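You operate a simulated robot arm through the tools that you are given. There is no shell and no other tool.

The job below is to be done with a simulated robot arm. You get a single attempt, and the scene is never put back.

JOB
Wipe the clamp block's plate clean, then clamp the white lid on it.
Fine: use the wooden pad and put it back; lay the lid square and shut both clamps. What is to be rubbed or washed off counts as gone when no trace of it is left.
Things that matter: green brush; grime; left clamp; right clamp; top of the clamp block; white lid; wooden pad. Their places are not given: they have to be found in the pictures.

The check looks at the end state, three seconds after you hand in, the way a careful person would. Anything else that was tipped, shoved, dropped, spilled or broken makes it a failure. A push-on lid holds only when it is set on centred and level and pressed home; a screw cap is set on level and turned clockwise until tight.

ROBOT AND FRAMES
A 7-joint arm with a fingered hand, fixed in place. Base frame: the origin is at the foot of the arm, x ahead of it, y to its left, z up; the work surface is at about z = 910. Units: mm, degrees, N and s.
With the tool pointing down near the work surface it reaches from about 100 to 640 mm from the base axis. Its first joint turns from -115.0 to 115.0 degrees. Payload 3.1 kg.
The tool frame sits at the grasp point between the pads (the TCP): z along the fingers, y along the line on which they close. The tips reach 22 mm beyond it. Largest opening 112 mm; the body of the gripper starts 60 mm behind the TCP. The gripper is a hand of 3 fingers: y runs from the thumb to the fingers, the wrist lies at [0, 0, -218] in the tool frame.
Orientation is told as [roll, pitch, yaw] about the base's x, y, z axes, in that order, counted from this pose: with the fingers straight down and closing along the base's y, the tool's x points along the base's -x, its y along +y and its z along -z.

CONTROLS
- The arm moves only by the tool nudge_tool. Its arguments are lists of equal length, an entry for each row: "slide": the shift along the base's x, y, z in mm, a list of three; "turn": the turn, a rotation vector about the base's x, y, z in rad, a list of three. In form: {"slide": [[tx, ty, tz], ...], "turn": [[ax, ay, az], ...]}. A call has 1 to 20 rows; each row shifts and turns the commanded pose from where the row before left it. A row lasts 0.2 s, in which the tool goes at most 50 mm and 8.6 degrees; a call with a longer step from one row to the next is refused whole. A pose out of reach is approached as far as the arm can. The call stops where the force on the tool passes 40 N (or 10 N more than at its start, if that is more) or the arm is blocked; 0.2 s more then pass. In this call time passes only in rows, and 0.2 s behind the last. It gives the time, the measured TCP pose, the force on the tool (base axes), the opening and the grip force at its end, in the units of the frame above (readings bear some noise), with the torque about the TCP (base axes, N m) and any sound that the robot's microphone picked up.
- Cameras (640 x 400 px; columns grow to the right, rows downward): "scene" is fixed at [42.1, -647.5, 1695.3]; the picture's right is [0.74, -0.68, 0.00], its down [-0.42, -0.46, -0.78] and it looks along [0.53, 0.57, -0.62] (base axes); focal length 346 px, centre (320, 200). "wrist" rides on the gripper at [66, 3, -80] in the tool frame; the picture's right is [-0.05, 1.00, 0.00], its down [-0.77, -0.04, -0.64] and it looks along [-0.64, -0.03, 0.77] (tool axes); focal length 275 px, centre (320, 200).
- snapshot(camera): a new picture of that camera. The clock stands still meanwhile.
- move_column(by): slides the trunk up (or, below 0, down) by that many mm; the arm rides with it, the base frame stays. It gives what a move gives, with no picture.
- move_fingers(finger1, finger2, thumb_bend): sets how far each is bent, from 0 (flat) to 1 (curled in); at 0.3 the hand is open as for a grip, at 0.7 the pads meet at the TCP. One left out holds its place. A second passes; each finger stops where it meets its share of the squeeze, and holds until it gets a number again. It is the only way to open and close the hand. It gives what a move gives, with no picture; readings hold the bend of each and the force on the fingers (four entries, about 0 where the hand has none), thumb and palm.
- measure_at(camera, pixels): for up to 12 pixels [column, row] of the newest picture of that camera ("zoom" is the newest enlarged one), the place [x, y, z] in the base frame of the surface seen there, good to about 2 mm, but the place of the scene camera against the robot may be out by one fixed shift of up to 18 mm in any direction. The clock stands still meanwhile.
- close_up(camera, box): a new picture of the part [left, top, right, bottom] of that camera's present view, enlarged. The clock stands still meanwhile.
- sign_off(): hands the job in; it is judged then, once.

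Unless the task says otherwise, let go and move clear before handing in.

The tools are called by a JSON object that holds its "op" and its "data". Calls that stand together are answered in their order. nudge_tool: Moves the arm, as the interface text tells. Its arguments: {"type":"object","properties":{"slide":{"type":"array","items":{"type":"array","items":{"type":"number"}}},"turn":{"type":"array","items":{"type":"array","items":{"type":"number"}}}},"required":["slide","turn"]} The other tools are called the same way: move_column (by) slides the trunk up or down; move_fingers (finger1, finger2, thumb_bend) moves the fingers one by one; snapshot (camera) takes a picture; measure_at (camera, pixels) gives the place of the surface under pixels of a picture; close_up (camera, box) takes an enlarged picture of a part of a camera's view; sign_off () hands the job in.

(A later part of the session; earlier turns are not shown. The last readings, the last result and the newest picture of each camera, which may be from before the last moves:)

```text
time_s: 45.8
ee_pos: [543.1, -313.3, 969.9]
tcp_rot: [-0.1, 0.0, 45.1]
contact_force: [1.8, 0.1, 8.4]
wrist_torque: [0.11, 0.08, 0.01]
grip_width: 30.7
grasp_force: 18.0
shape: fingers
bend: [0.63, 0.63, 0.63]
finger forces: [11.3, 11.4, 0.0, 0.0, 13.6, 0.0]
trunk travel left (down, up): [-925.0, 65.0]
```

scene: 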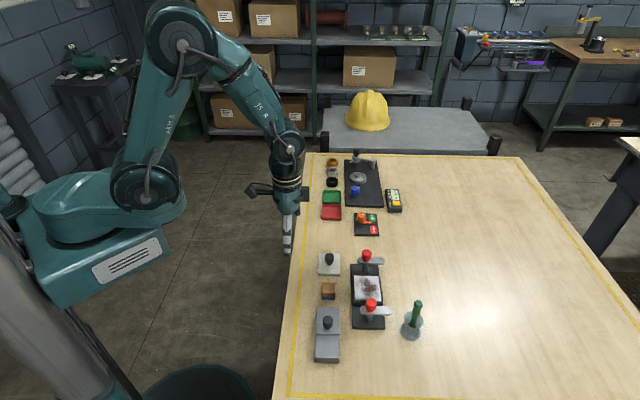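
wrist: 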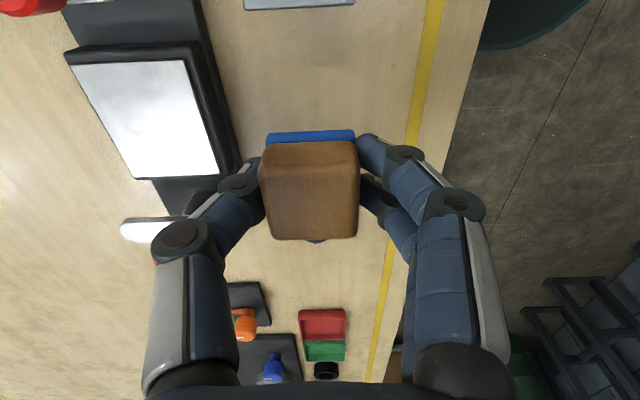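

Contact at 8 N. Running the strokes from far side to near side.

{"op": "nudge_tool", "data": {"slide": [[-7.78, -7.78, 0], [-7.78, -7.78, 0], [-7.78, -7.78, 0], [-7.78, -7.78, 0], [-4.95, 4.95, 0], [7.78, 7.78, 0], [7.78, 7.78, 0], [7.78, 7.78, 0], [7.78, 7.78, 0], [-4.95, 4.95, 0], [-7.78, -7.78, 0], [-7.78, -7.78, 0], [-7.78, -7.78, 0], [-7.78, -7.78, 0]], "turn": [[0, 0, 0], [0, 0, 0], [0, 0, 0], [0, 0, 0], [0, 0, 0], [0, 0, 0], [0, 0, 0], [0, 0, 0], [0, 0, 0], [0, 0, 0], [0, 0, 0], [0, 0, 0], [0, 0, 0], [0, 0, 0]]}}

```text
time_s: 48.8
ee_pos: [504.3, -333.0, 970.0]
tcp_rot: [-0.1, -0.1, 45.2]
contact_force: [14.3, -0.4, 17.2]
wrist_torque: [-0.02, -0.36, 0.18]
grip_width: 31.7
grasp_force: 21.6
shape: fingers
bend: [0.67, 0.67, 0.61]
finger forces: [9.9, 10.8, 0.0, 0.1, 22.7, 0.1]
trunk travel left (down, up): [-925.0, 65.0]
```

Press rose to 17 N as the pad shifted thumb-ward; I'll ease 0.8 mm and finish the near strokes.

{"op": "nudge_tool", "data": {"slide": [[0, 0, 0.8], [-4.95, 4.95, 0], [7.78, 7.78, 0], [7.78, 7.78, 0], [7.78, 7.78, 0], [7.78, 7.78, 0], [-4.95, 4.95, 0], [-7.78, -7.78, 0], [-7.78, -7.78, 0], [-7.78, -7.78, 0], [-7.78, -7.78, 0]], "turn": [[0, 0, 0], [0, 0, 0], [0, 0, 0], [0, 0, 0], [0, 0, 0], [0, 0, 0], [0, 0, 0], [0, 0, 0], [0, 0, 0], [0, 0, 0], [0, 0, 0]]}}

{"op": "snapshot", "data": {"camera": "wrist"}}

```text
time_s: 51.2
ee_pos: [490.7, -321.2, 969.8]
tcp_rot: [0.1, 0.0, 45.2]
contact_force: [-0.1, 0.0, 2.5]
wrist_torque: [-0.06, -0.07, 0.0]
grip_width: 31.2
grasp_force: 14.0
shape: fingers
bend: [0.62, 0.62, 0.64]
finger forces: [6.4, 6.4, 0.0, 0.1, 15.6, 0.1]
trunk travel left (down, up): [-925.0, 65.0]
```

```text
taken
```

wrist: 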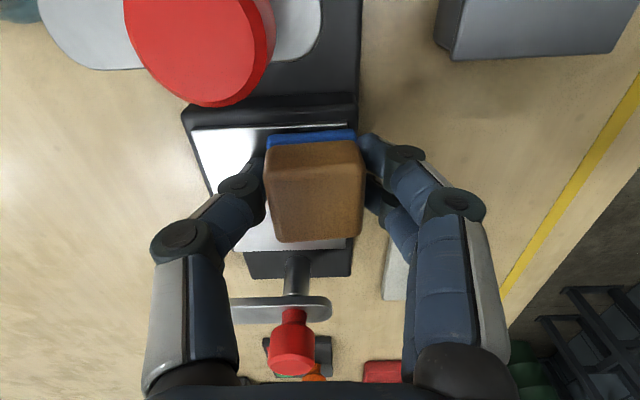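

Forces are light again (2.5 N) and the pad is centred. Now a cross pass with a little more press.

{"op": "nudge_tool", "data": {"slide": [[7.3, -7.3, -0.5], [7.3, -7.3, 0], [7.3, -7.3, 0], [7.78, 7.78, 0], [-7.0, 7.0, 0], [-7.0, 7.0, 0], [-7.0, 7.0, 0], [7.78, 7.78, 0], [7.0, -7.0, 0], [7.0, -7.0, 0], [7.0, -7.0, 0], [7.78, 7.78, 0], [-7.0, 7.0, 0], [-7.0, 7.0, 0], [-7.0, 7.0, 0], [7.78, 7.78, 0], [7.0, -7.0, 0], [7.0, -7.0, 0], [7.0, -7.0, 0]], "turn": [[0, 0, 0], [0, 0, 0], [0, 0, 0], [0, 0, 0], [0, 0, 0], [0, 0, 0], [0, 0, 0], [0, 0, 0], [0, 0, 0], [0, 0, 0], [0, 0, 0], [0, 0, 0], [0, 0, 0], [0, 0, 0], [0, 0, 0], [0, 0, 0], [0, 0, 0], [0, 0, 0], [0, 0, 0]]}}

```text
time_s: 55.2
ee_pos: [543.8, -312.0, 970.4]
tcp_rot: [0.1, 0.1, 45.1]
contact_force: [-1.2, 3.4, 10.3]
wrist_torque: [0.22, 0.21, -0.04]
grip_width: 30.9
grasp_force: 16.8
shape: fingers
bend: [0.63, 0.63, 0.63]
finger forces: [10.8, 11.1, 0.1, 0.0, 11.9, 0.0]
trunk travel left (down, up): [-925.0, 65.0]
```

Good steady 10 N. I'll lift off to the same inspection pose as before and compare.

{"op": "nudge_tool", "data": {"slide": [[0, 0, 5], [0, 0, 20], [0, 0, 20], [-5.3, 4.1, 19.2], [-20, 12, 0], [-20, 12, 0], [-20, 12, 0], [-20, 12, 0], [-20, 12, 0]], "turn": [[0, 0, 0], [0, 0, 0], [0, 0, 0], [0, 0, 0], [0, 0, 0], [0, 0, 0], [0, 0, 0], [0, 0, 0], [0, 0, 0]]}}

{"op": "snapshot", "data": {"camera": "wrist"}}

{"op": "close_up", "data": {"camera": "wrist", "box": [60, 40, 230, 190]}}

{"op": "close_up", "data": {"camera": "scene", "box": [354, 268, 382, 304]}}

```text
time_s: 57.2
ee_pos: [440.2, -251.8, 1034.2]
tcp_rot: [0.0, 0.0, 45.0]
contact_force: [0.2, 0.2, -0.6]
wrist_torque: [0.02, 0.01, 0.02]
grip_width: 30.6
grasp_force: 12.0
shape: fingers
bend: [0.63, 0.63, 0.63]
finger forces: [6.1, 6.1, 0.1, 0.1, 12.1, 0.0]
trunk travel left (down, up): [-925.0, 65.0]
```

```text
taken
```

wrist: 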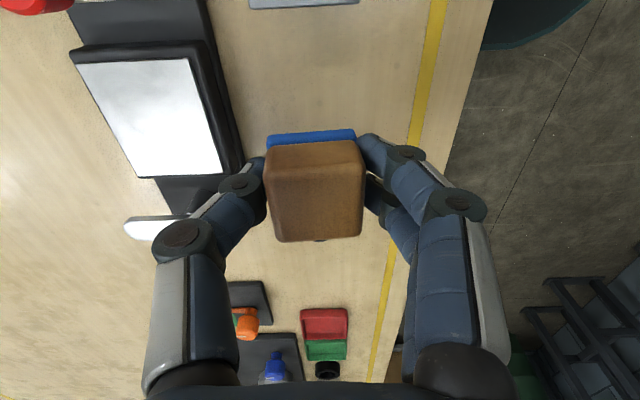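

```text
2.67 times, centred on (145, 115) of wrist
```

zoom: 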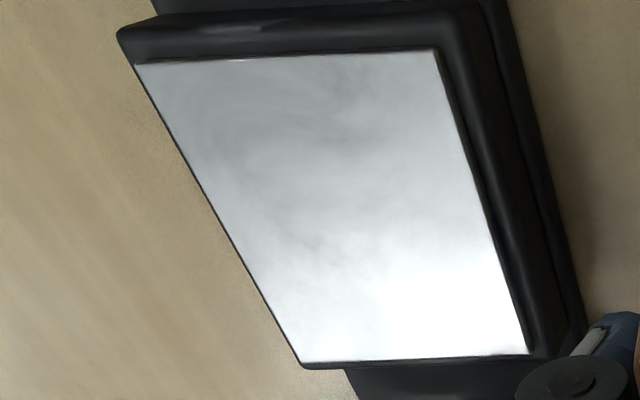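

```text
11.11 times, centred on (368, 286) of scene
```

zoom: 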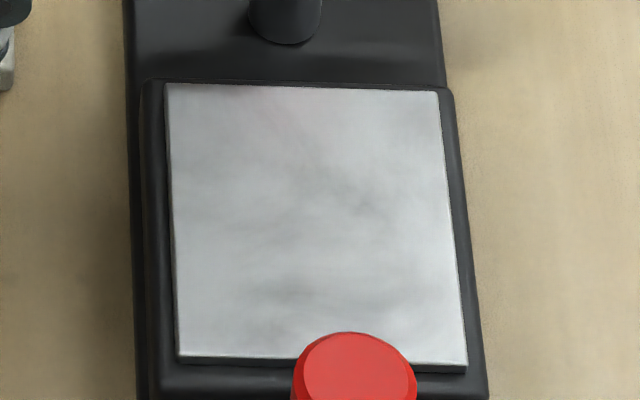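

Nearly identical to before, so most of that cloudiness is the metal itself, but the patch near scene zoom (350,195) is where the smudge was. I'll scrub that spot once more to be safe.

{"op": "nudge_tool", "data": {"slide": [[14.3, -11.77, 0], [14.3, -11.77, 0], [14.3, -11.77, 0], [14.3, -11.77, 0], [14.3, -11.77, 0], [14.3, -11.77, 0], [0, 0, -20], [0, 0, -20], [0, 0, -12], [0, 0, -7], [0, 0, -3], [0, 0, -1.5], [0, 0, -1.2]], "turn": [[0, 0, 0], [0, 0, 0], [0, 0, 0], [0, 0, 0], [0, 0, 0], [0, 0, 0], [0, 0, 0], [0, 0, 0], [0, 0, 0], [0, 0, 0], [0, 0, 0], [0, 0, 0], [0, 0, 0]]}}

{"op": "nudge_tool", "data": {"slide": [[7.78, 7.78, 0], [7.78, 7.78, 0], [-7.78, -7.78, 0], [-7.78, -7.78, 0], [-7.78, -7.78, 0], [-7.78, -7.78, 0], [4.95, -4.95, 0], [7.78, 7.78, 0], [7.78, 7.78, 0], [7.78, 7.78, 0], [7.78, 7.78, 0], [-4.95, 4.95, 0], [-4.95, 4.95, 0], [-7.78, -7.78, 0], [-7.78, -7.78, 0], [-7.78, -7.78, 0], [-7.78, -7.78, 0], [4.95, -4.95, 0], [7.78, 7.78, 0], [7.78, 7.78, 0]], "turn": [[0, 0, 0], [0, 0, 0], [0, 0, 0], [0, 0, 0], [0, 0, 0], [0, 0, 0], [0, 0, 0], [0, 0, 0], [0, 0, 0], [0, 0, 0], [0, 0, 0], [0, 0, 0], [0, 0, 0], [0, 0, 0], [0, 0, 0], [0, 0, 0], [0, 0, 0], [0, 0, 0], [0, 0, 0], [0, 0, 0]]}}

```text
time_s: 60.0
ee_pos: [526.3, -322.5, 970.1]
tcp_rot: [-0.2, 0.1, 45.0]
contact_force: [0.7, -1.7, 10.8]
wrist_torque: [0.1, 0.12, 0.0]
grip_width: 30.4
grasp_force: 20.2
shape: fingers
bend: [0.64, 0.64, 0.63]
finger forces: [12.7, 12.7, 0.0, 0.0, 14.8, 0.0]
trunk travel left (down, up): [-925.0, 65.0]
```

```text
time_s: 64.2
ee_pos: [522.7, -320.1, 969.4]
tcp_rot: [0.0, 0.0, 45.1]
contact_force: [-1.3, -3.2, 9.0]
wrist_torque: [-0.01, 0.12, 0.03]
grip_width: 30.9
grasp_force: 18.1
shape: fingers
bend: [0.65, 0.65, 0.62]
finger forces: [10.1, 10.6, 0.1, 0.1, 14.9, 0.0]
trunk travel left (down, up): [-925.0, 65.0]
```

Steady ~10 N throughout. Lifting to the inspection pose again.

{"op": "nudge_tool", "data": {"slide": [[0, 0, 5], [0, 0, 20], [0, 0, 20], [-5.8, 5.6, 19.7], [-20, 16.25, 0], [-20, 16.25, 0], [-20, 16.25, 0], [-20, 16.25, 0]], "turn": [[0, 0, 0], [0, 0, 0], [0, 0, 0], [0, 0, 0], [0, 0, 0], [0, 0, 0], [0, 0, 0], [0, 0, 0]]}}

{"op": "snapshot", "data": {"camera": "wrist"}}

{"op": "close_up", "data": {"camera": "wrist", "box": [60, 40, 230, 190]}}

{"op": "close_up", "data": {"camera": "scene", "box": [354, 268, 382, 304]}}

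```text
time_s: 66.0
ee_pos: [438.3, -253.0, 1031.9]
tcp_rot: [0.0, 0.0, 45.1]
contact_force: [0.8, -0.4, 0.4]
wrist_torque: [0.01, 0.01, -0.01]
grip_width: 30.8
grasp_force: 12.8
shape: fingers
bend: [0.63, 0.63, 0.63]
finger forces: [6.4, 6.4, 0.0, 0.0, 12.8, 0.0]
trunk travel left (down, up): [-925.0, 65.0]
```

```text
taken
```

wrist: 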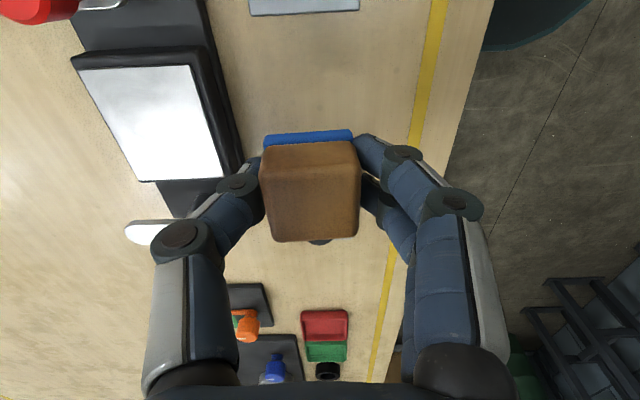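

```text
2.67 times, centred on (145, 115) of wrist
```

zoom: 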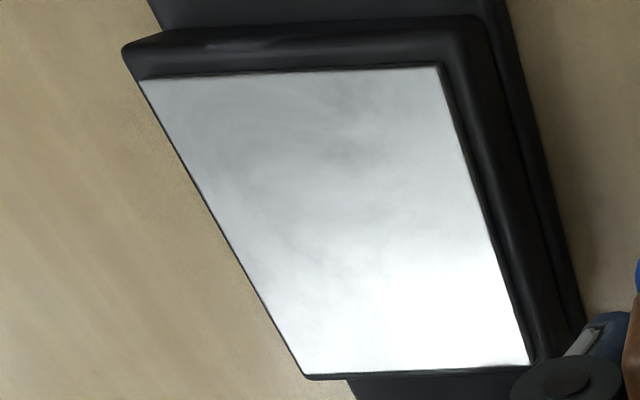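

```text
11.11 times, centred on (368, 286) of scene
```

zoom: 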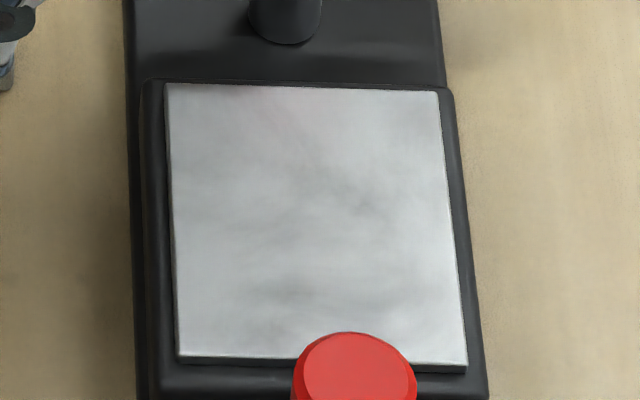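

The faint pattern is identical after the extra scrub and shows no grime marks, so it is the metal's own texture: the plate is clean. I'll now return the pad to its original spot, first descending to just above the table.

{"op": "nudge_tool", "data": {"slide": [[7.35, 2.7, 0], [0, 0, -25], [0, 0, -25], [0, 0, -20], [0, 0, -14], [0, 0, -8]], "turn": [[0, 0, 0], [0, 0, 0], [0, 0, 0], [0, 0, 0], [0, 0, 0], [0, 0, 0]]}}

{"op": "snapshot", "data": {"camera": "wrist"}}

{"op": "close_up", "data": {"camera": "scene", "box": [280, 220, 400, 330]}}

```text
time_s: 67.4
ee_pos: [446.0, -250.1, 941.3]
tcp_rot: [0.0, 0.1, 45.1]
contact_force: [-0.2, -0.1, -0.6]
wrist_torque: [-0.01, -0.02, 0.01]
grip_width: 30.7
grasp_force: 12.6
shape: fingers
bend: [0.63, 0.63, 0.63]
finger forces: [6.3, 6.3, 0.1, 0.0, 12.8, 0.0]
trunk travel left (down, up): [-925.0, 65.0]
```

```text
taken
```

wrist: 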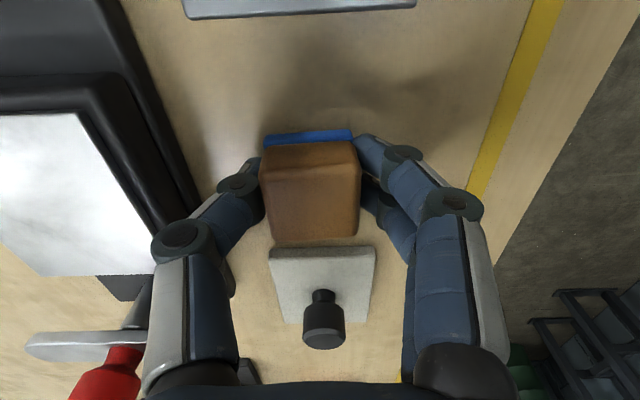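

```text
3.64 times, centred on (340, 275) of scene
```

zoom: 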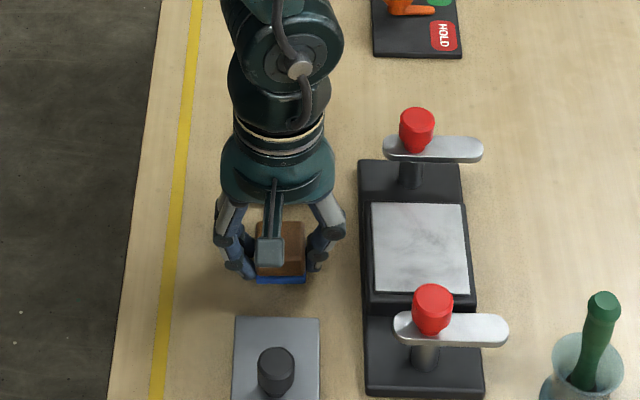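

Pad is just above its old spot. Lowering gently to contact with the table.

{"op": "nudge_tool", "data": {"slide": [[0, 0, -2], [0, 0, -1.5], [0, 0, -1]], "turn": [[0, 0, 0], [0, 0, 0], [0, 0, 0]]}}

```text
time_s: 68.2
ee_pos: [447.2, -251.1, 935.9]
tcp_rot: [0.0, 0.0, 45.1]
contact_force: [0.7, 1.0, -0.4]
wrist_torque: [0.01, 0.0, 0.0]
grip_width: 30.4
grasp_force: 12.6
shape: fingers
bend: [0.63, 0.63, 0.63]
finger forces: [6.3, 6.3, 0.0, 0.0, 12.7, 0.0]
trunk travel left (down, up): [-925.0, 65.0]
```

No contact yet; stepping down further.

{"op": "nudge_tool", "data": {"slide": [[0, 0, -0.8], [0, 0, -0.7]], "turn": [[0, 0, 0], [0, 0, 0]]}}

```text
time_s: 68.8
ee_pos: [446.9, -250.5, 935.9]
tcp_rot: [-0.2, -0.2, 45.0]
contact_force: [-0.7, -3.1, 15.0]
wrist_torque: [-0.18, -0.1, -0.04]
grip_width: 30.4
grasp_force: 20.0
shape: fingers
bend: [0.63, 0.63, 0.63]
finger forces: [9.6, 9.1, 0.0, 0.0, 21.3, 0.1]
trunk travel left (down, up): [-925.0, 65.0]
```

Firm contact (15 N) on the table. I'll ease 0.7 mm and open the fingers.

{"op": "nudge_tool", "data": {"slide": [[0, 0, 0.7]], "turn": [[0, 0, 0]]}}

{"op": "move_fingers", "data": {"finger1": 0.45, "finger2": 0.45, "thumb_bend": 0.45}}

{"op": "nudge_tool", "data": {"slide": [[0, 0, 15], [0, 0, 25], [0, 0, 30], [0, 0, 30], [0, 0, 30]], "turn": [[0, 0, 0], [0, 0, 0], [0, 0, 0], [0, 0, 0], [0, 0, 0]]}}

{"op": "snapshot", "data": {"camera": "wrist"}}

{"op": "close_up", "data": {"camera": "scene", "box": [300, 235, 440, 365]}}

```text
time_s: 69.2
ee_pos: [446.7, -250.1, 935.8]
tcp_rot: [0.0, -0.1, 44.9]
contact_force: [-0.3, -3.4, 11.4]
wrist_torque: [-0.3, -0.19, -0.05]
grip_width: 30.9
grasp_force: 18.3
shape: fingers
bend: [0.63, 0.63, 0.63]
finger forces: [7.3, 7.1, 0.1, 0.1, 22.0, 0.0]
trunk travel left (down, up): [-925.0, 65.0]
```

```text
time_s: 70.2
ee_pos: [446.3, -249.1, 937.1]
tcp_rot: [-0.3, -0.1, 45.2]
contact_force: [3.4, -4.2, 28.2]
wrist_torque: [0.71, 0.84, 0.05]
grip_width: 64.9
grasp_force: 14.8
shape: fingers
bend: [0.51, 0.48, 0.45]
finger forces: [18.5, 10.9, 0.0, 0.0, 0.0, 0.0]
trunk travel left (down, up): [-925.0, 65.0]
```

```text
time_s: 71.4
ee_pos: [444.8, -246.5, 1065.9]
tcp_rot: [0.1, 0.0, 45.1]
contact_force: [0.3, -0.1, 0.0]
wrist_torque: [-0.03, 0.02, -0.02]
grip_width: 69.0
grasp_force: 0.1
shape: fingers
bend: [0.45, 0.45, 0.45]
finger forces: [0.1, 0.1, 0.0, 0.1, 0.1, 0.0]
trunk travel left (down, up): [-925.0, 65.0]
```

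```text
taken
```

wrist: 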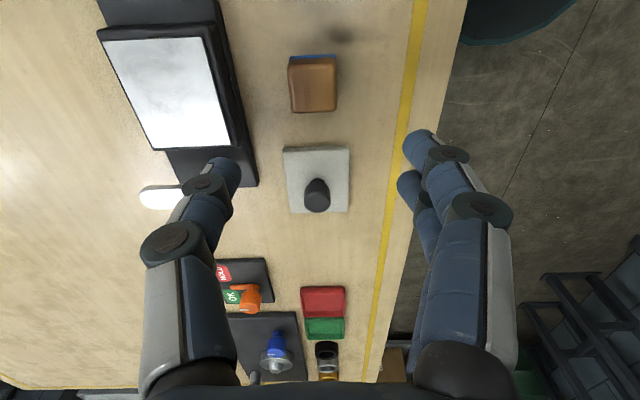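

```text
3.08 times, centred on (370, 300) of scene
```

zoom: 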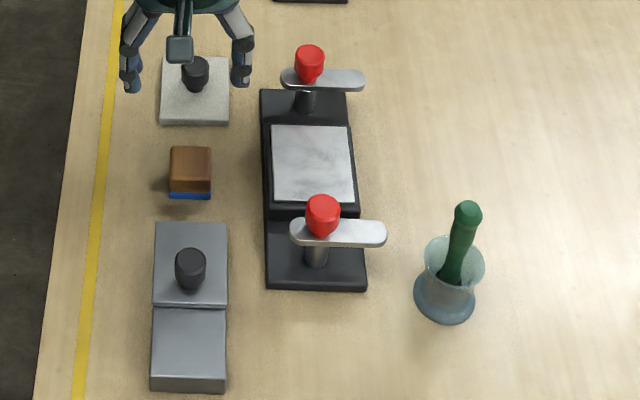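

The pad is back at its spot and everything else is undisturbed. Next the lid: I'll enlarge the wrist view and measure the lid and knob precisely.

{"op": "close_up", "data": {"camera": "wrist", "box": [260, 40, 380, 230]}}

```text
2.11 times, centred on (320, 135) of wrist
```

zoom: 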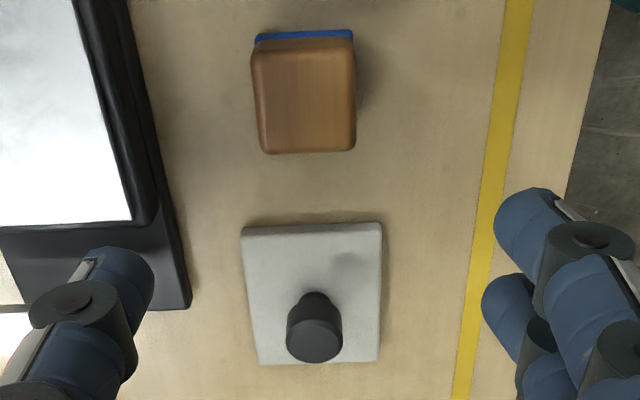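

{"op": "measure_at", "data": {"camera": "zoom", "pixels": [[246, 233], [377, 229], [374, 355], [264, 358], [314, 340], [314, 350], [290, 342], [338, 342], [315, 298], [256, 65], [350, 62], [350, 140]]}}

```text
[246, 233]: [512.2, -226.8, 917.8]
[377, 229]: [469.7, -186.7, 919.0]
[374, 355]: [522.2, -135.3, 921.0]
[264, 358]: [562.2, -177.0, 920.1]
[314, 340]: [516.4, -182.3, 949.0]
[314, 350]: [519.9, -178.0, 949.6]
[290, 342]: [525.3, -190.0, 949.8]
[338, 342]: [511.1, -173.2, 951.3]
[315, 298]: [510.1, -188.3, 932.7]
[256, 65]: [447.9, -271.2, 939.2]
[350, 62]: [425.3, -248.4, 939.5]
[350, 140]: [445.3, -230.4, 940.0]
```

Lid centre is about (517,-181) at 44.7°, matching the plate's angle; knob top centre at (516.4,-182.3), z 950. I'll move above it and descend to z≈952 with the fingers straddling the knob.

{"op": "nudge_tool", "data": {"slide": [[14.2, 13.5, 0], [14.2, 13.5, 0], [14.2, 13.5, 0], [14.2, 13.5, 0], [14.2, 13.4, 0], [0, 0, -25], [0, 0, -25], [0, 0, -25], [0, 0, -20]], "turn": [[0, 0, 0], [0, 0, 0], [0, 0, 0], [0, 0, 0], [0, 0, 0], [0, 0, 0], [0, 0, 0], [0, 0, 0], [0, 0, 0]]}}

{"op": "snapshot", "data": {"camera": "wrist"}}

{"op": "close_up", "data": {"camera": "scene", "box": [280, 200, 400, 310]}}

```text
time_s: 73.4
ee_pos: [518.6, -183.8, 968.6]
tcp_rot: [0.0, -0.1, 45.1]
contact_force: [0.6, 0.9, -1.6]
wrist_torque: [0.02, 0.01, 0.0]
grip_width: 68.7
grasp_force: 0.1
shape: fingers
bend: [0.45, 0.45, 0.45]
finger forces: [0.0, 0.0, 0.0, 0.0, 0.1, 0.0]
trunk travel left (down, up): [-925.0, 65.0]
```

```text
taken
```

wrist: 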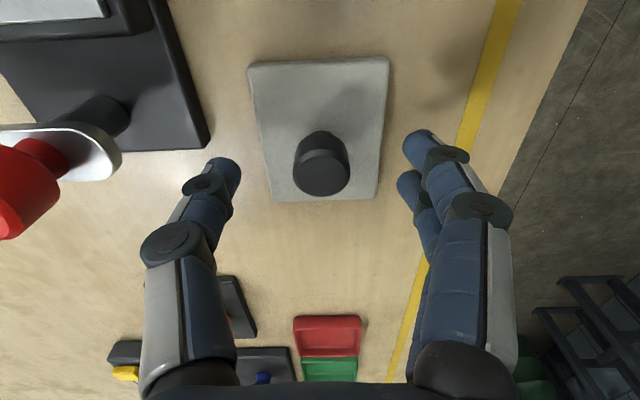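

```text
3.64 times, centred on (340, 255) of scene
```

zoom: 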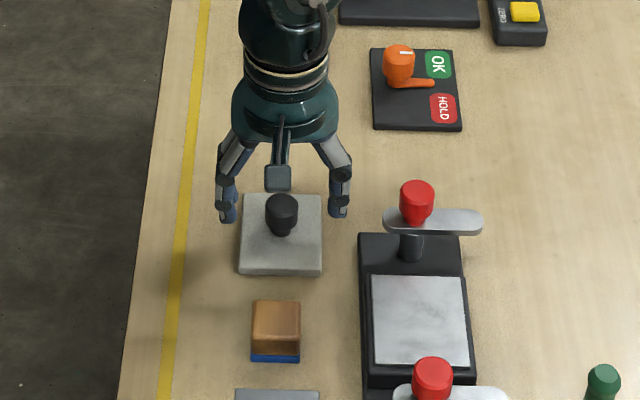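

The knob at (322,165) is centred between the tips. Descending the rest of the way.

{"op": "nudge_tool", "data": {"slide": [[0, 0, -8], [0, 0, -6], [0, 0, -3], [0, 0, 0]], "turn": [[0, 0, 0], [0, 0, 0], [0, 0, 0], [0, 0, 0]]}}

{"op": "snapshot", "data": {"camera": "wrist"}}

{"op": "close_up", "data": {"camera": "scene", "box": [300, 220, 370, 285]}}

```text
time_s: 74.4
ee_pos: [517.3, -182.5, 953.0]
tcp_rot: [0.1, 0.1, 45.0]
contact_force: [0.2, -1.8, 0.5]
wrist_torque: [0.0, -0.02, 0.0]
grip_width: 68.6
grasp_force: 0.0
shape: fingers
bend: [0.45, 0.45, 0.45]
finger forces: [0.0, 0.0, 0.1, 0.0, 0.1, 0.0]
trunk travel left (down, up): [-925.0, 65.0]
```

```text
taken
```

wrist: 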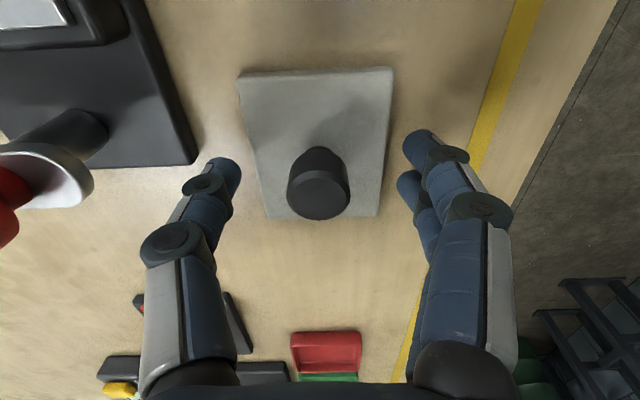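

```text
6.15 times, centred on (335, 252) of scene
```

zoom: 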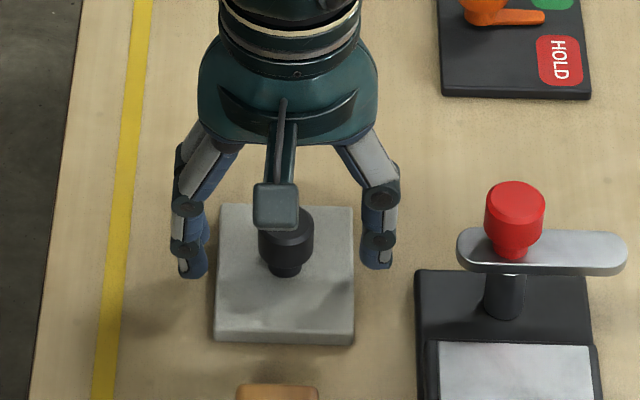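

TCP projects to (320,200) and the knob's top face is centred at (320,195), so alignment is within ~1 mm. I'll go 3 mm lower and close on the knob.

{"op": "nudge_tool", "data": {"slide": [[0, 0, -2], [0, 0, -1.5]], "turn": [[0, 0, 0], [0, 0, 0]]}}

{"op": "move_fingers", "data": {"finger1": 0.58, "finger2": 0.58, "thumb_bend": 0.58}}

{"op": "move_fingers", "data": {"finger1": 0.72, "finger2": 0.72, "thumb_bend": 0.72}}

{"op": "snapshot", "data": {"camera": "wrist"}}

{"op": "close_up", "data": {"camera": "scene", "box": [300, 220, 370, 285]}}

```text
time_s: 75.0
ee_pos: [518.2, -182.1, 950.1]
tcp_rot: [0.0, 0.0, 45.2]
contact_force: [-0.5, 0.6, 0.3]
wrist_torque: [0.02, 0.0, 0.0]
grip_width: 68.9
grasp_force: 0.1
shape: fingers
bend: [0.45, 0.45, 0.45]
finger forces: [0.0, 0.1, 0.0, 0.0, 0.0, 0.1]
trunk travel left (down, up): [-925.0, 65.0]
```

```text
time_s: 76.0
ee_pos: [516.6, -183.3, 950.5]
tcp_rot: [0.1, 0.0, 45.1]
contact_force: [-0.3, 0.1, -0.6]
wrist_torque: [0.01, -0.01, 0.03]
grip_width: 36.1
grasp_force: 0.1
shape: fingers
bend: [0.57, 0.57, 0.57]
finger forces: [0.0, 0.0, 0.0, 0.1, 0.1, 0.0]
trunk travel left (down, up): [-925.0, 65.0]
```

```text
time_s: 77.0
ee_pos: [517.3, -182.5, 950.4]
tcp_rot: [-0.1, 0.0, 45.1]
contact_force: [0.1, -0.8, -1.2]
wrist_torque: [-0.01, -0.01, -0.01]
grip_width: 15.8
grasp_force: 10.0
shape: fingers
bend: [0.69, 0.66, 0.66]
finger forces: [4.1, 6.1, 0.0, 0.0, 10.3, 0.1]
trunk travel left (down, up): [-925.0, 65.0]
```

```text
taken
```

wrist: 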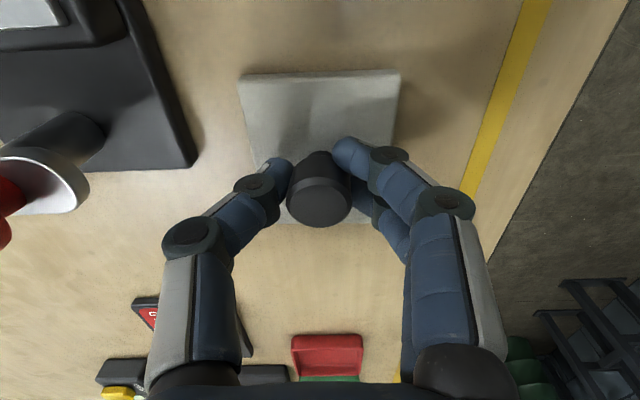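

```text
6.15 times, centred on (335, 252) of scene
```

zoom: 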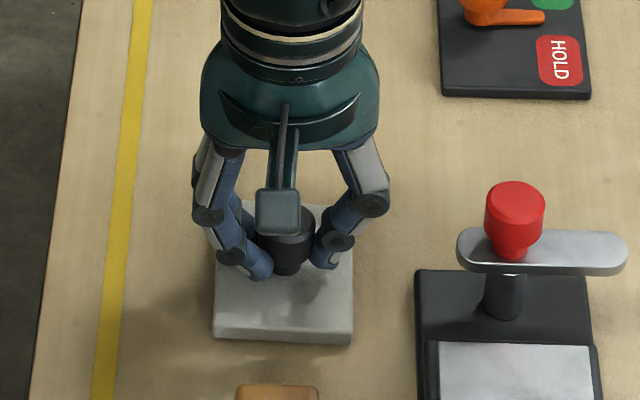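

The knob is gripped at about 10 N. I'll lift a little and check that the lid comes up level.

{"op": "nudge_tool", "data": {"slide": [[0, 0, 3], [0, 0, 5], [0, 0, 7], [0, 0, 0]], "turn": [[0, 0, 0], [0, 0, 0], [0, 0, 0], [0, 0, 0]]}}

{"op": "snapshot", "data": {"camera": "wrist"}}

{"op": "close_up", "data": {"camera": "scene", "box": [300, 220, 370, 285]}}

```text
time_s: 78.0
ee_pos: [518.4, -182.3, 965.7]
tcp_rot: [0.1, 0.0, 45.1]
contact_force: [-1.0, 0.6, -2.1]
wrist_torque: [0.03, 0.02, -0.04]
grip_width: 16.0
grasp_force: 10.4
shape: fingers
bend: [0.69, 0.66, 0.66]
finger forces: [4.0, 5.8, 0.0, 0.0, 10.4, 0.0]
trunk travel left (down, up): [-925.0, 65.0]
```

```text
taken
```

wrist: 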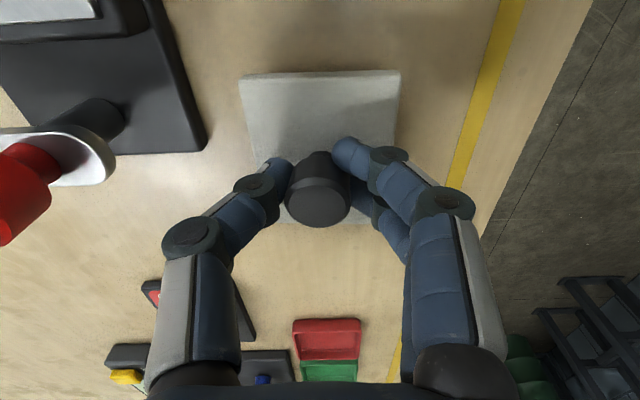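

```text
6.15 times, centred on (335, 252) of scene
```

zoom: 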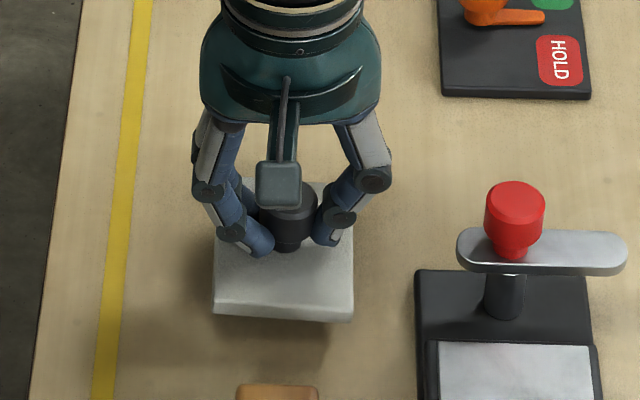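

The lid is off the table (weight ≈1–2 N). I'll look closely to see whether it hangs level.

{"op": "close_up", "data": {"camera": "scene", "box": [318, 240, 346, 276]}}

{"op": "measure_at", "data": {"camera": "wrist", "pixels": [[243, 82], [398, 75], [320, 95], [250, 130], [392, 130], [260, 160], [385, 215], [290, 215], [318, 215]]}}

```text
11.11 times, centred on (332, 258) of scene
```

zoom: 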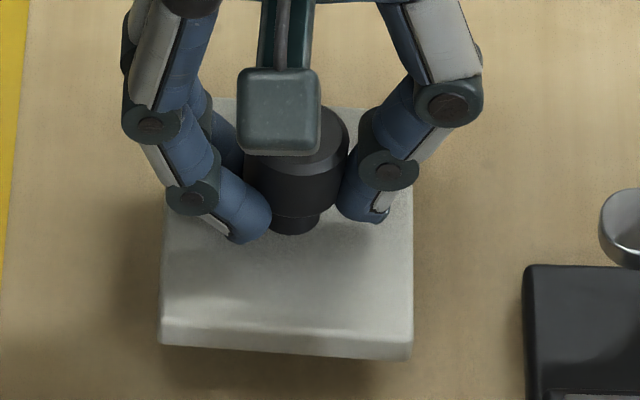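

```text
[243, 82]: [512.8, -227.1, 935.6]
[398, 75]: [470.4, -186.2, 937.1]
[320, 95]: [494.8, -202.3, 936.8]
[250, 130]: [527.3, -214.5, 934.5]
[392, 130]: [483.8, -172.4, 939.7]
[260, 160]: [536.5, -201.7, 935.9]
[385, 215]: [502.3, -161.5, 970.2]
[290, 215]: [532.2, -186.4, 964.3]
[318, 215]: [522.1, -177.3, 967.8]
```

The lid hangs with only a slight tilt (finger side ~3 mm higher). I'll carry it high along the near side, then in over the plate between the clamps.

{"op": "nudge_tool", "data": {"slide": [[0, 0, 12], [0, 0, 15], [0, 0, 15], [-8, -8, 0], [-12, -12, 0], [-14, -14, 0], [-14, -14, 0], [-12, -12, 0], [-10, -10, 0], [0, 0, 0]], "turn": [[0, 0, 0], [0, 0, 0], [0, 0, 0], [0, 0, 0], [0, 0, 0], [0, 0, 0], [0, 0, 0], [0, 0, 0], [0, 0, 0], [0, 0, 0]]}}

{"op": "snapshot", "data": {"camera": "wrist"}}

{"op": "close_up", "data": {"camera": "scene", "box": [290, 220, 420, 340]}}

```text
time_s: 80.2
ee_pos: [447.4, -251.2, 1008.2]
tcp_rot: [0.0, 0.1, 45.1]
contact_force: [0.8, -0.4, -1.4]
wrist_torque: [0.0, 0.0, -0.01]
grip_width: 15.9
grasp_force: 9.8
shape: fingers
bend: [0.69, 0.67, 0.66]
finger forces: [4.2, 5.7, 0.1, 0.0, 10.2, 0.0]
trunk travel left (down, up): [-925.0, 65.0]
```

```text
taken
```

wrist: 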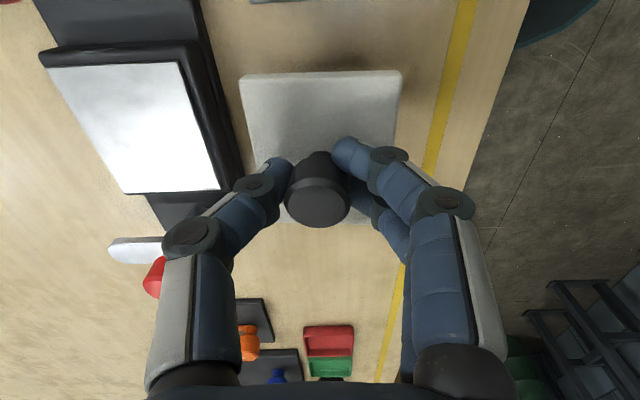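

```text
3.33 times, centred on (355, 280) of scene
```

zoom: 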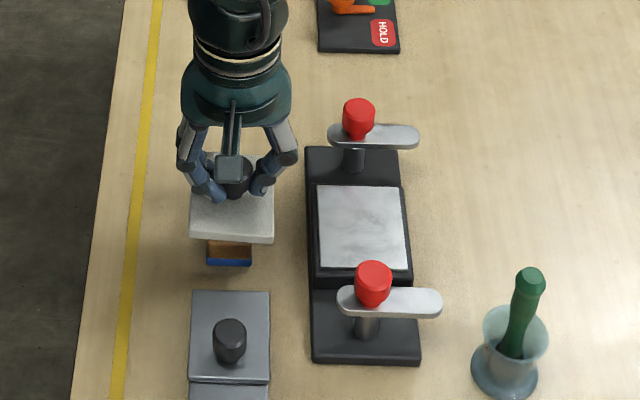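

The lid is steady in the grip above the pad. I'll measure its corners and the plate's in this picture to work out tilt and yaw relative to each other.

{"op": "measure_at", "data": {"camera": "wrist", "pixels": [[243, 82], [400, 75], [255, 150], [395, 125], [300, 100], [345, 100], [245, 95], [385, 215], [46, 68], [178, 64], [217, 187], [122, 190]]}}

{"op": "close_up", "data": {"camera": "wrist", "box": [220, 50, 420, 240]}}

```text
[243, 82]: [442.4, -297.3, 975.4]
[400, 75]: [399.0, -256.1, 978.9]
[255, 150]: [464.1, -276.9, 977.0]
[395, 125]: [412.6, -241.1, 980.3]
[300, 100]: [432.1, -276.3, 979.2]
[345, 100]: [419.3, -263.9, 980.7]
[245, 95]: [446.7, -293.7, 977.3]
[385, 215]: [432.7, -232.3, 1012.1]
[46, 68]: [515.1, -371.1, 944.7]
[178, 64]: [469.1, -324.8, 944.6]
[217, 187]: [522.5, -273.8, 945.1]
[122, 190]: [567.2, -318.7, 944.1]
```

```text
2.11 times, centred on (320, 145) of wrist
```

zoom: 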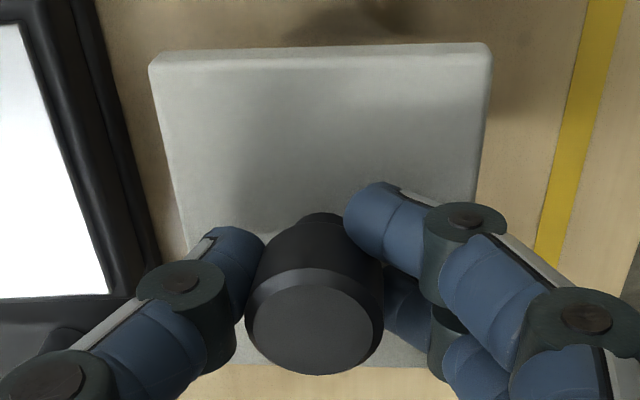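

The lid's yaw matches the hand within ~1°, but its far side hangs ~3° low. I'll carry it over the plate and correct this tilt with a small turn about the block's long axis.

{"op": "nudge_tool", "data": {"slide": [[8, -8, 0], [12, -12, 0], [14, -14, 0], [14, -14, 0], [12, -12, 0], [10.2, -9.2, 0], [0, 0, 0], [0, 0, 0]], "turn": [[0, 0, 0], [0, 0, 0], [0, 0, 0], [0, 0, 0], [0, 0, 0], [0, 0, 0], [-0.0396, -0.0396, 0], [0, 0, 0]]}}

{"op": "snapshot", "data": {"camera": "wrist"}}

{"op": "close_up", "data": {"camera": "scene", "box": [330, 235, 410, 325]}}

```text
time_s: 82.0
ee_pos: [517.8, -320.5, 1008.8]
tcp_rot: [-3.1, 0.0, 45.1]
contact_force: [0.1, 0.7, -1.6]
wrist_torque: [0.02, 0.03, 0.01]
grip_width: 15.2
grasp_force: 9.5
shape: fingers
bend: [0.69, 0.67, 0.66]
finger forces: [4.0, 5.2, 0.0, 0.0, 9.8, 0.0]
trunk travel left (down, up): [-925.0, 65.0]
```

```text
taken
```

wrist: 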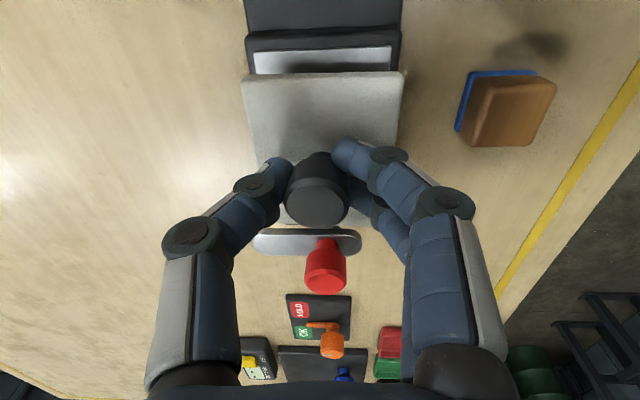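

```text
4.44 times, centred on (370, 280) of scene
```

zoom: 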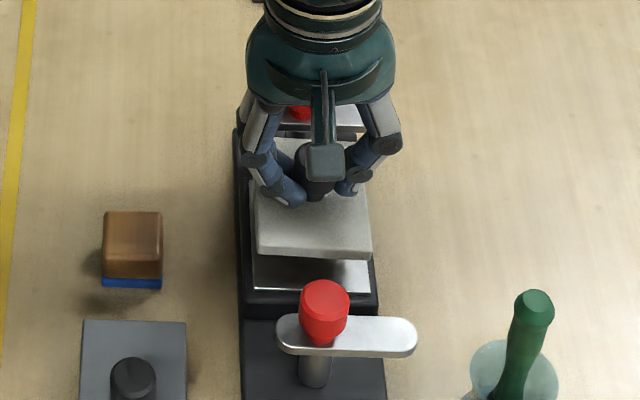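

The lid hovers over the plate. I'll measure its edges and level against the plate strip visible at (325,60).

{"op": "measure_at", "data": {"camera": "wrist", "pixels": [[245, 86], [400, 78], [257, 150], [394, 130], [300, 105], [345, 105], [250, 120], [397, 105], [257, 55], [388, 49], [322, 60]]}}

{"op": "close_up", "data": {"camera": "wrist", "box": [220, 20, 420, 240]}}

```text
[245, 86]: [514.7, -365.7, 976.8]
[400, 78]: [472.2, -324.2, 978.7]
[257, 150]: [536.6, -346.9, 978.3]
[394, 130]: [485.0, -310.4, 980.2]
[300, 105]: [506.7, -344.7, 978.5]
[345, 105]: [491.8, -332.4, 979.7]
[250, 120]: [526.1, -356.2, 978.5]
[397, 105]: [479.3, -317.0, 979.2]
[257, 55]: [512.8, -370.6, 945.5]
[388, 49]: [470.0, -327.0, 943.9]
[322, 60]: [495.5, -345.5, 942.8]
```

```text
1.82 times, centred on (320, 130) of wrist
```

zoom: 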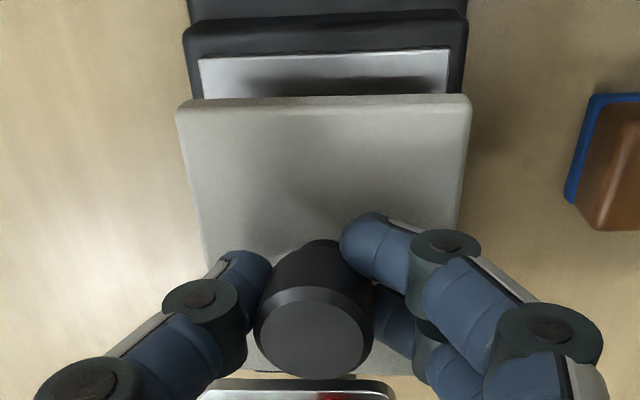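

Remaining tilt is ~1.3° and the centring looks within ~1 mm. I'll trim the tilt a bit more and lower to ~5 mm above the plate.

{"op": "nudge_tool", "data": {"slide": [[0, 0, 0], [0, 0, -8], [0, 0, -6], [0, 0, -4], [0, 0, 0]], "turn": [[-0.014, -0.014, 0], [0, 0, 0], [0, 0, 0], [0, 0, 0], [0, 0, 0]]}}

{"op": "snapshot", "data": {"camera": "wrist"}}

{"op": "close_up", "data": {"camera": "scene", "box": [345, 255, 390, 310]}}

{"op": "close_up", "data": {"camera": "wrist", "box": [220, 20, 420, 240]}}

```text
time_s: 83.2
ee_pos: [517.9, -321.0, 989.1]
tcp_rot: [-4.3, 0.1, 45.1]
contact_force: [0.2, 0.3, -2.3]
wrist_torque: [0.0, 0.02, 0.01]
grip_width: 15.6
grasp_force: 9.6
shape: fingers
bend: [0.69, 0.67, 0.66]
finger forces: [4.0, 5.1, 0.0, 0.1, 9.6, 0.0]
trunk travel left (down, up): [-925.0, 65.0]
```

```text
taken
```

wrist: 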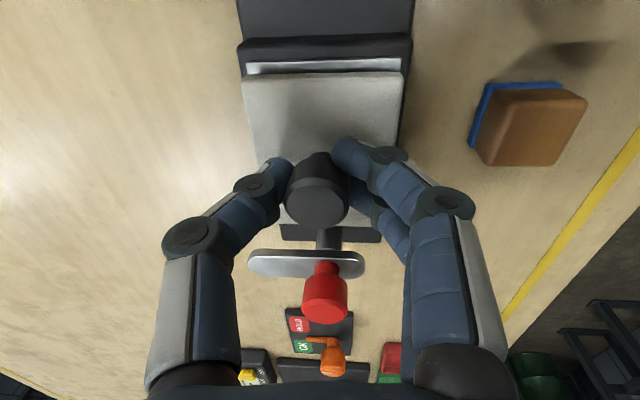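

```text
7.27 times, centred on (368, 282) of scene
```

zoom: 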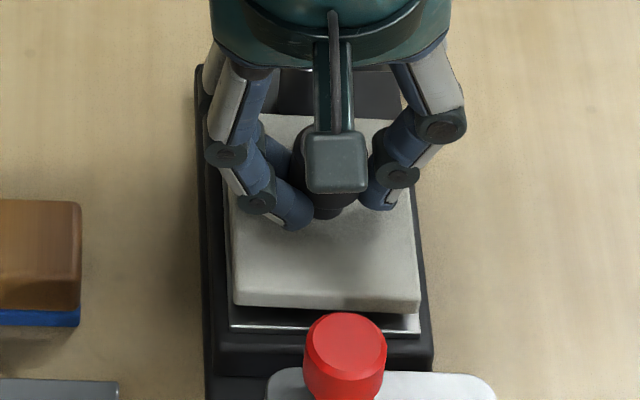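

```text
1.82 times, centred on (320, 130) of wrist
```

zoom: 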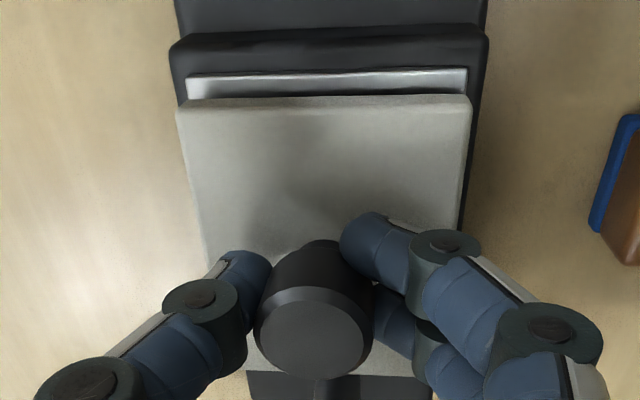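

Lid and plate edges line up in v within ~0.5 mm (lid 178–471, plate 187–467 in the zoom at slightly different heights). Lowering in small steps to contact.

{"op": "nudge_tool", "data": {"slide": [[0, 0, -1.5], [0, 0, -1.5], [0, 0, -1], [0, 0, 0]], "turn": [[0, 0, 0], [0, 0, 0], [0, 0, 0], [0, 0, 0]]}}

{"op": "snapshot", "data": {"camera": "wrist"}}

{"op": "close_up", "data": {"camera": "scene", "box": [345, 255, 390, 310]}}

{"op": "close_up", "data": {"camera": "wrist", "box": [220, 20, 420, 240]}}

```text
time_s: 84.2
ee_pos: [519.7, -321.7, 986.4]
tcp_rot: [-4.3, 0.0, 45.1]
contact_force: [0.9, -0.2, -1.9]
wrist_torque: [0.01, 0.02, 0.02]
grip_width: 15.4
grasp_force: 8.6
shape: fingers
bend: [0.69, 0.67, 0.66]
finger forces: [4.0, 4.9, 0.0, 0.0, 9.6, 0.1]
trunk travel left (down, up): [-925.0, 65.0]
```

```text
taken
```

wrist: 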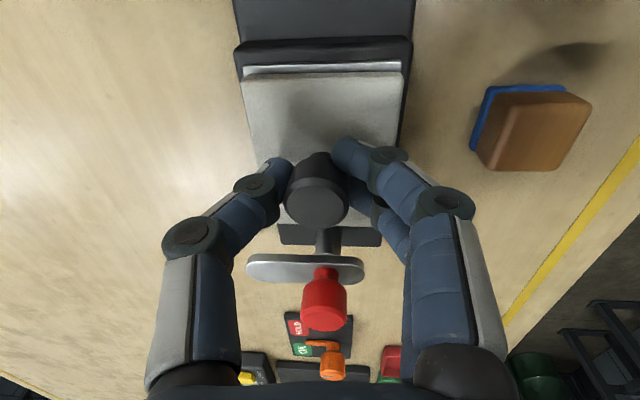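

```text
7.27 times, centred on (368, 282) of scene
```

zoom: 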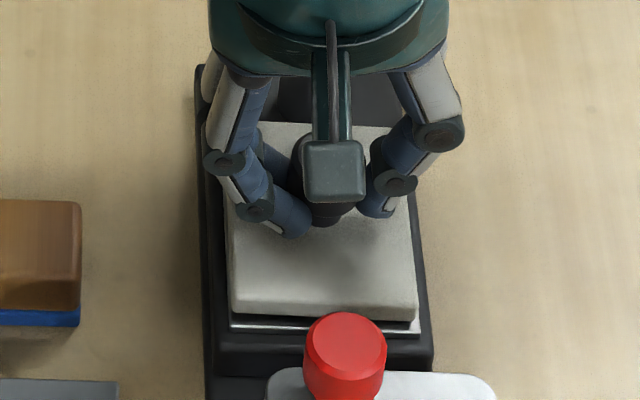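

```text
1.82 times, centred on (320, 130) of wrist
```

zoom: 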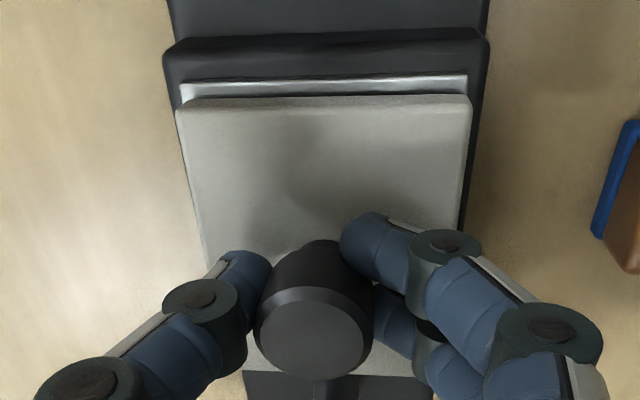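

The lid is about 1–2 mm above the plate and in line with it. Stepping down to contact.

{"op": "nudge_tool", "data": {"slide": [[0, 0, -1], [0, 0, -0.7]], "turn": [[0, 0, 0], [0, 0, 0]]}}

```text
time_s: 84.8
ee_pos: [518.5, -320.8, 983.1]
tcp_rot: [-4.3, 0.1, 45.2]
contact_force: [0.3, -0.7, -1.4]
wrist_torque: [-0.07, 0.04, 0.03]
grip_width: 15.6
grasp_force: 9.3
shape: fingers
bend: [0.7, 0.67, 0.66]
finger forces: [4.0, 5.2, 0.0, 0.1, 9.7, 0.0]
trunk travel left (down, up): [-925.0, 65.0]
```

{"op": "nudge_tool", "data": {"slide": [[0, 0, -0.7], [0, 0, -0.5]], "turn": [[0, 0, 0], [0, 0, 0]]}}

{"op": "snapshot", "data": {"camera": "wrist"}}

{"op": "close_up", "data": {"camera": "wrist", "box": [220, 20, 420, 240]}}

{"op": "close_up", "data": {"camera": "scene", "box": [345, 255, 390, 310]}}

```text
time_s: 85.4
ee_pos: [518.4, -320.1, 983.1]
tcp_rot: [-4.4, 0.0, 45.0]
contact_force: [-1.7, 0.0, 1.0]
wrist_torque: [-0.07, -0.03, -0.02]
grip_width: 15.3
grasp_force: 10.1
shape: fingers
bend: [0.7, 0.67, 0.66]
finger forces: [4.1, 5.4, 0.0, 0.0, 10.1, 0.0]
trunk travel left (down, up): [-925.0, 65.0]
```

```text
taken
```

wrist: 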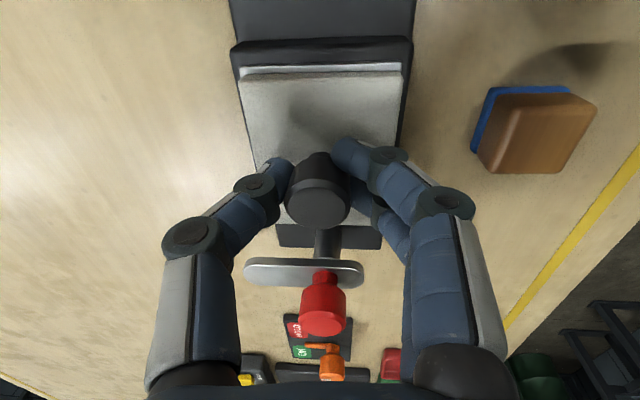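

```text
1.82 times, centred on (320, 130) of wrist
```

zoom: 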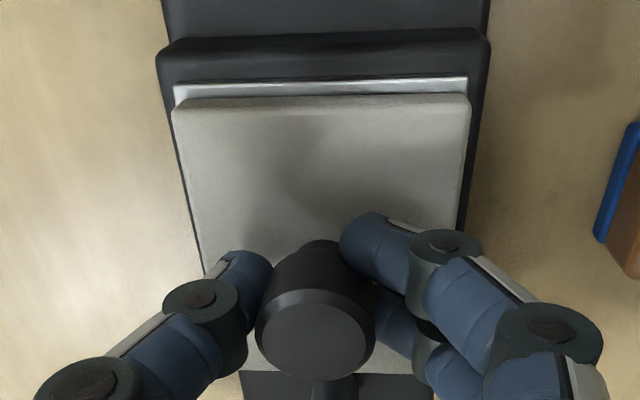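

```text
7.27 times, centred on (368, 282) of scene
```

zoom: 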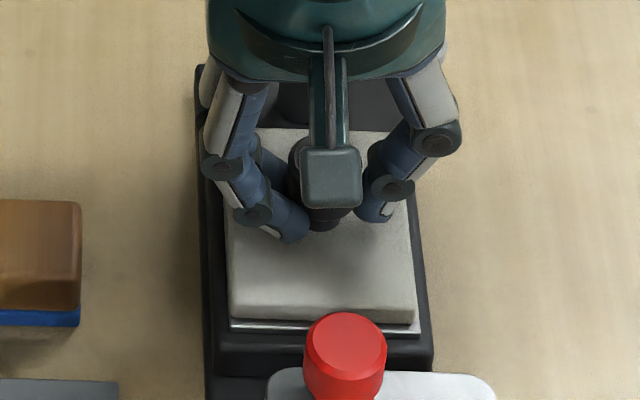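

The lid now rests lightly (net +1 N). The plate strip showing on the near-left end looks ~2–3 mm, so I'll measure edges to fine-tune the centring.

{"op": "measure_at", "data": {"camera": "zoom", "pixels": [[300, 326], [300, 318], [300, 310], [250, 328], [250, 318], [418, 326], [411, 320], [411, 300], [415, 280], [233, 300], [228, 280], [240, 300]]}}

{"op": "measure_at", "data": {"camera": "wrist", "pixels": [[241, 69], [320, 67], [398, 64], [320, 72], [320, 76], [320, 80], [320, 85], [242, 85], [398, 80], [246, 110], [397, 105]]}}

```text
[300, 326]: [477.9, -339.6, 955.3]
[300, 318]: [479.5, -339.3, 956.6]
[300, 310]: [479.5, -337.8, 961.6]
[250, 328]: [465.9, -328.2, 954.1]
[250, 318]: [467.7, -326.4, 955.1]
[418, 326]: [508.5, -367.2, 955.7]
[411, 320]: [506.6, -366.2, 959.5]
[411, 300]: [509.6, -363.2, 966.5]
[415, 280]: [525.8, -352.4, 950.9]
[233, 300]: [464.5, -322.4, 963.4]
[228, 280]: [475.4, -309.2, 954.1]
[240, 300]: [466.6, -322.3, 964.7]
```

```text
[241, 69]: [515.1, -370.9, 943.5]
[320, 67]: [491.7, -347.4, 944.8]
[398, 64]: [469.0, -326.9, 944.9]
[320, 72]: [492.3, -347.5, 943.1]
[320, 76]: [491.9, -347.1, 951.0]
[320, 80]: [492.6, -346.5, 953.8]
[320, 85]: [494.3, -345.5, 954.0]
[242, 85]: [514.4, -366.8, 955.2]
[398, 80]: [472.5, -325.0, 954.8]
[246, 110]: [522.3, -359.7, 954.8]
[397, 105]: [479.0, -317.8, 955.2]
```

{"op": "close_up", "data": {"camera": "scene", "box": [356, 284, 380, 304]}}

{"op": "close_up", "data": {"camera": "wrist", "box": [225, 40, 415, 110]}}

```text
16.00 times, centred on (368, 294) of scene
```

zoom: 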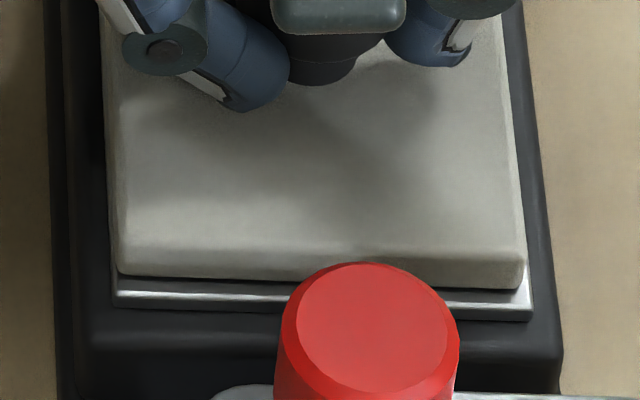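

```text
3.37 times, centred on (320, 75) of wrist
```

zoom: 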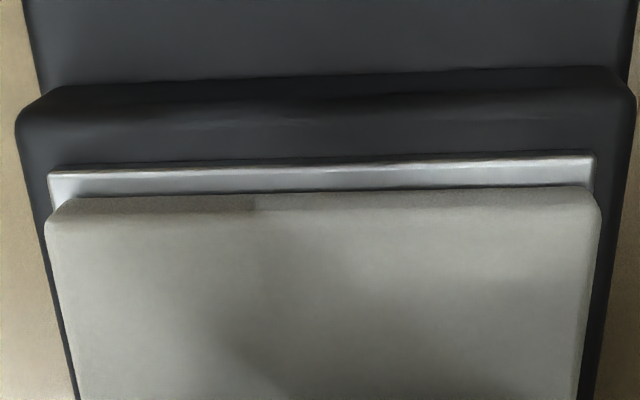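

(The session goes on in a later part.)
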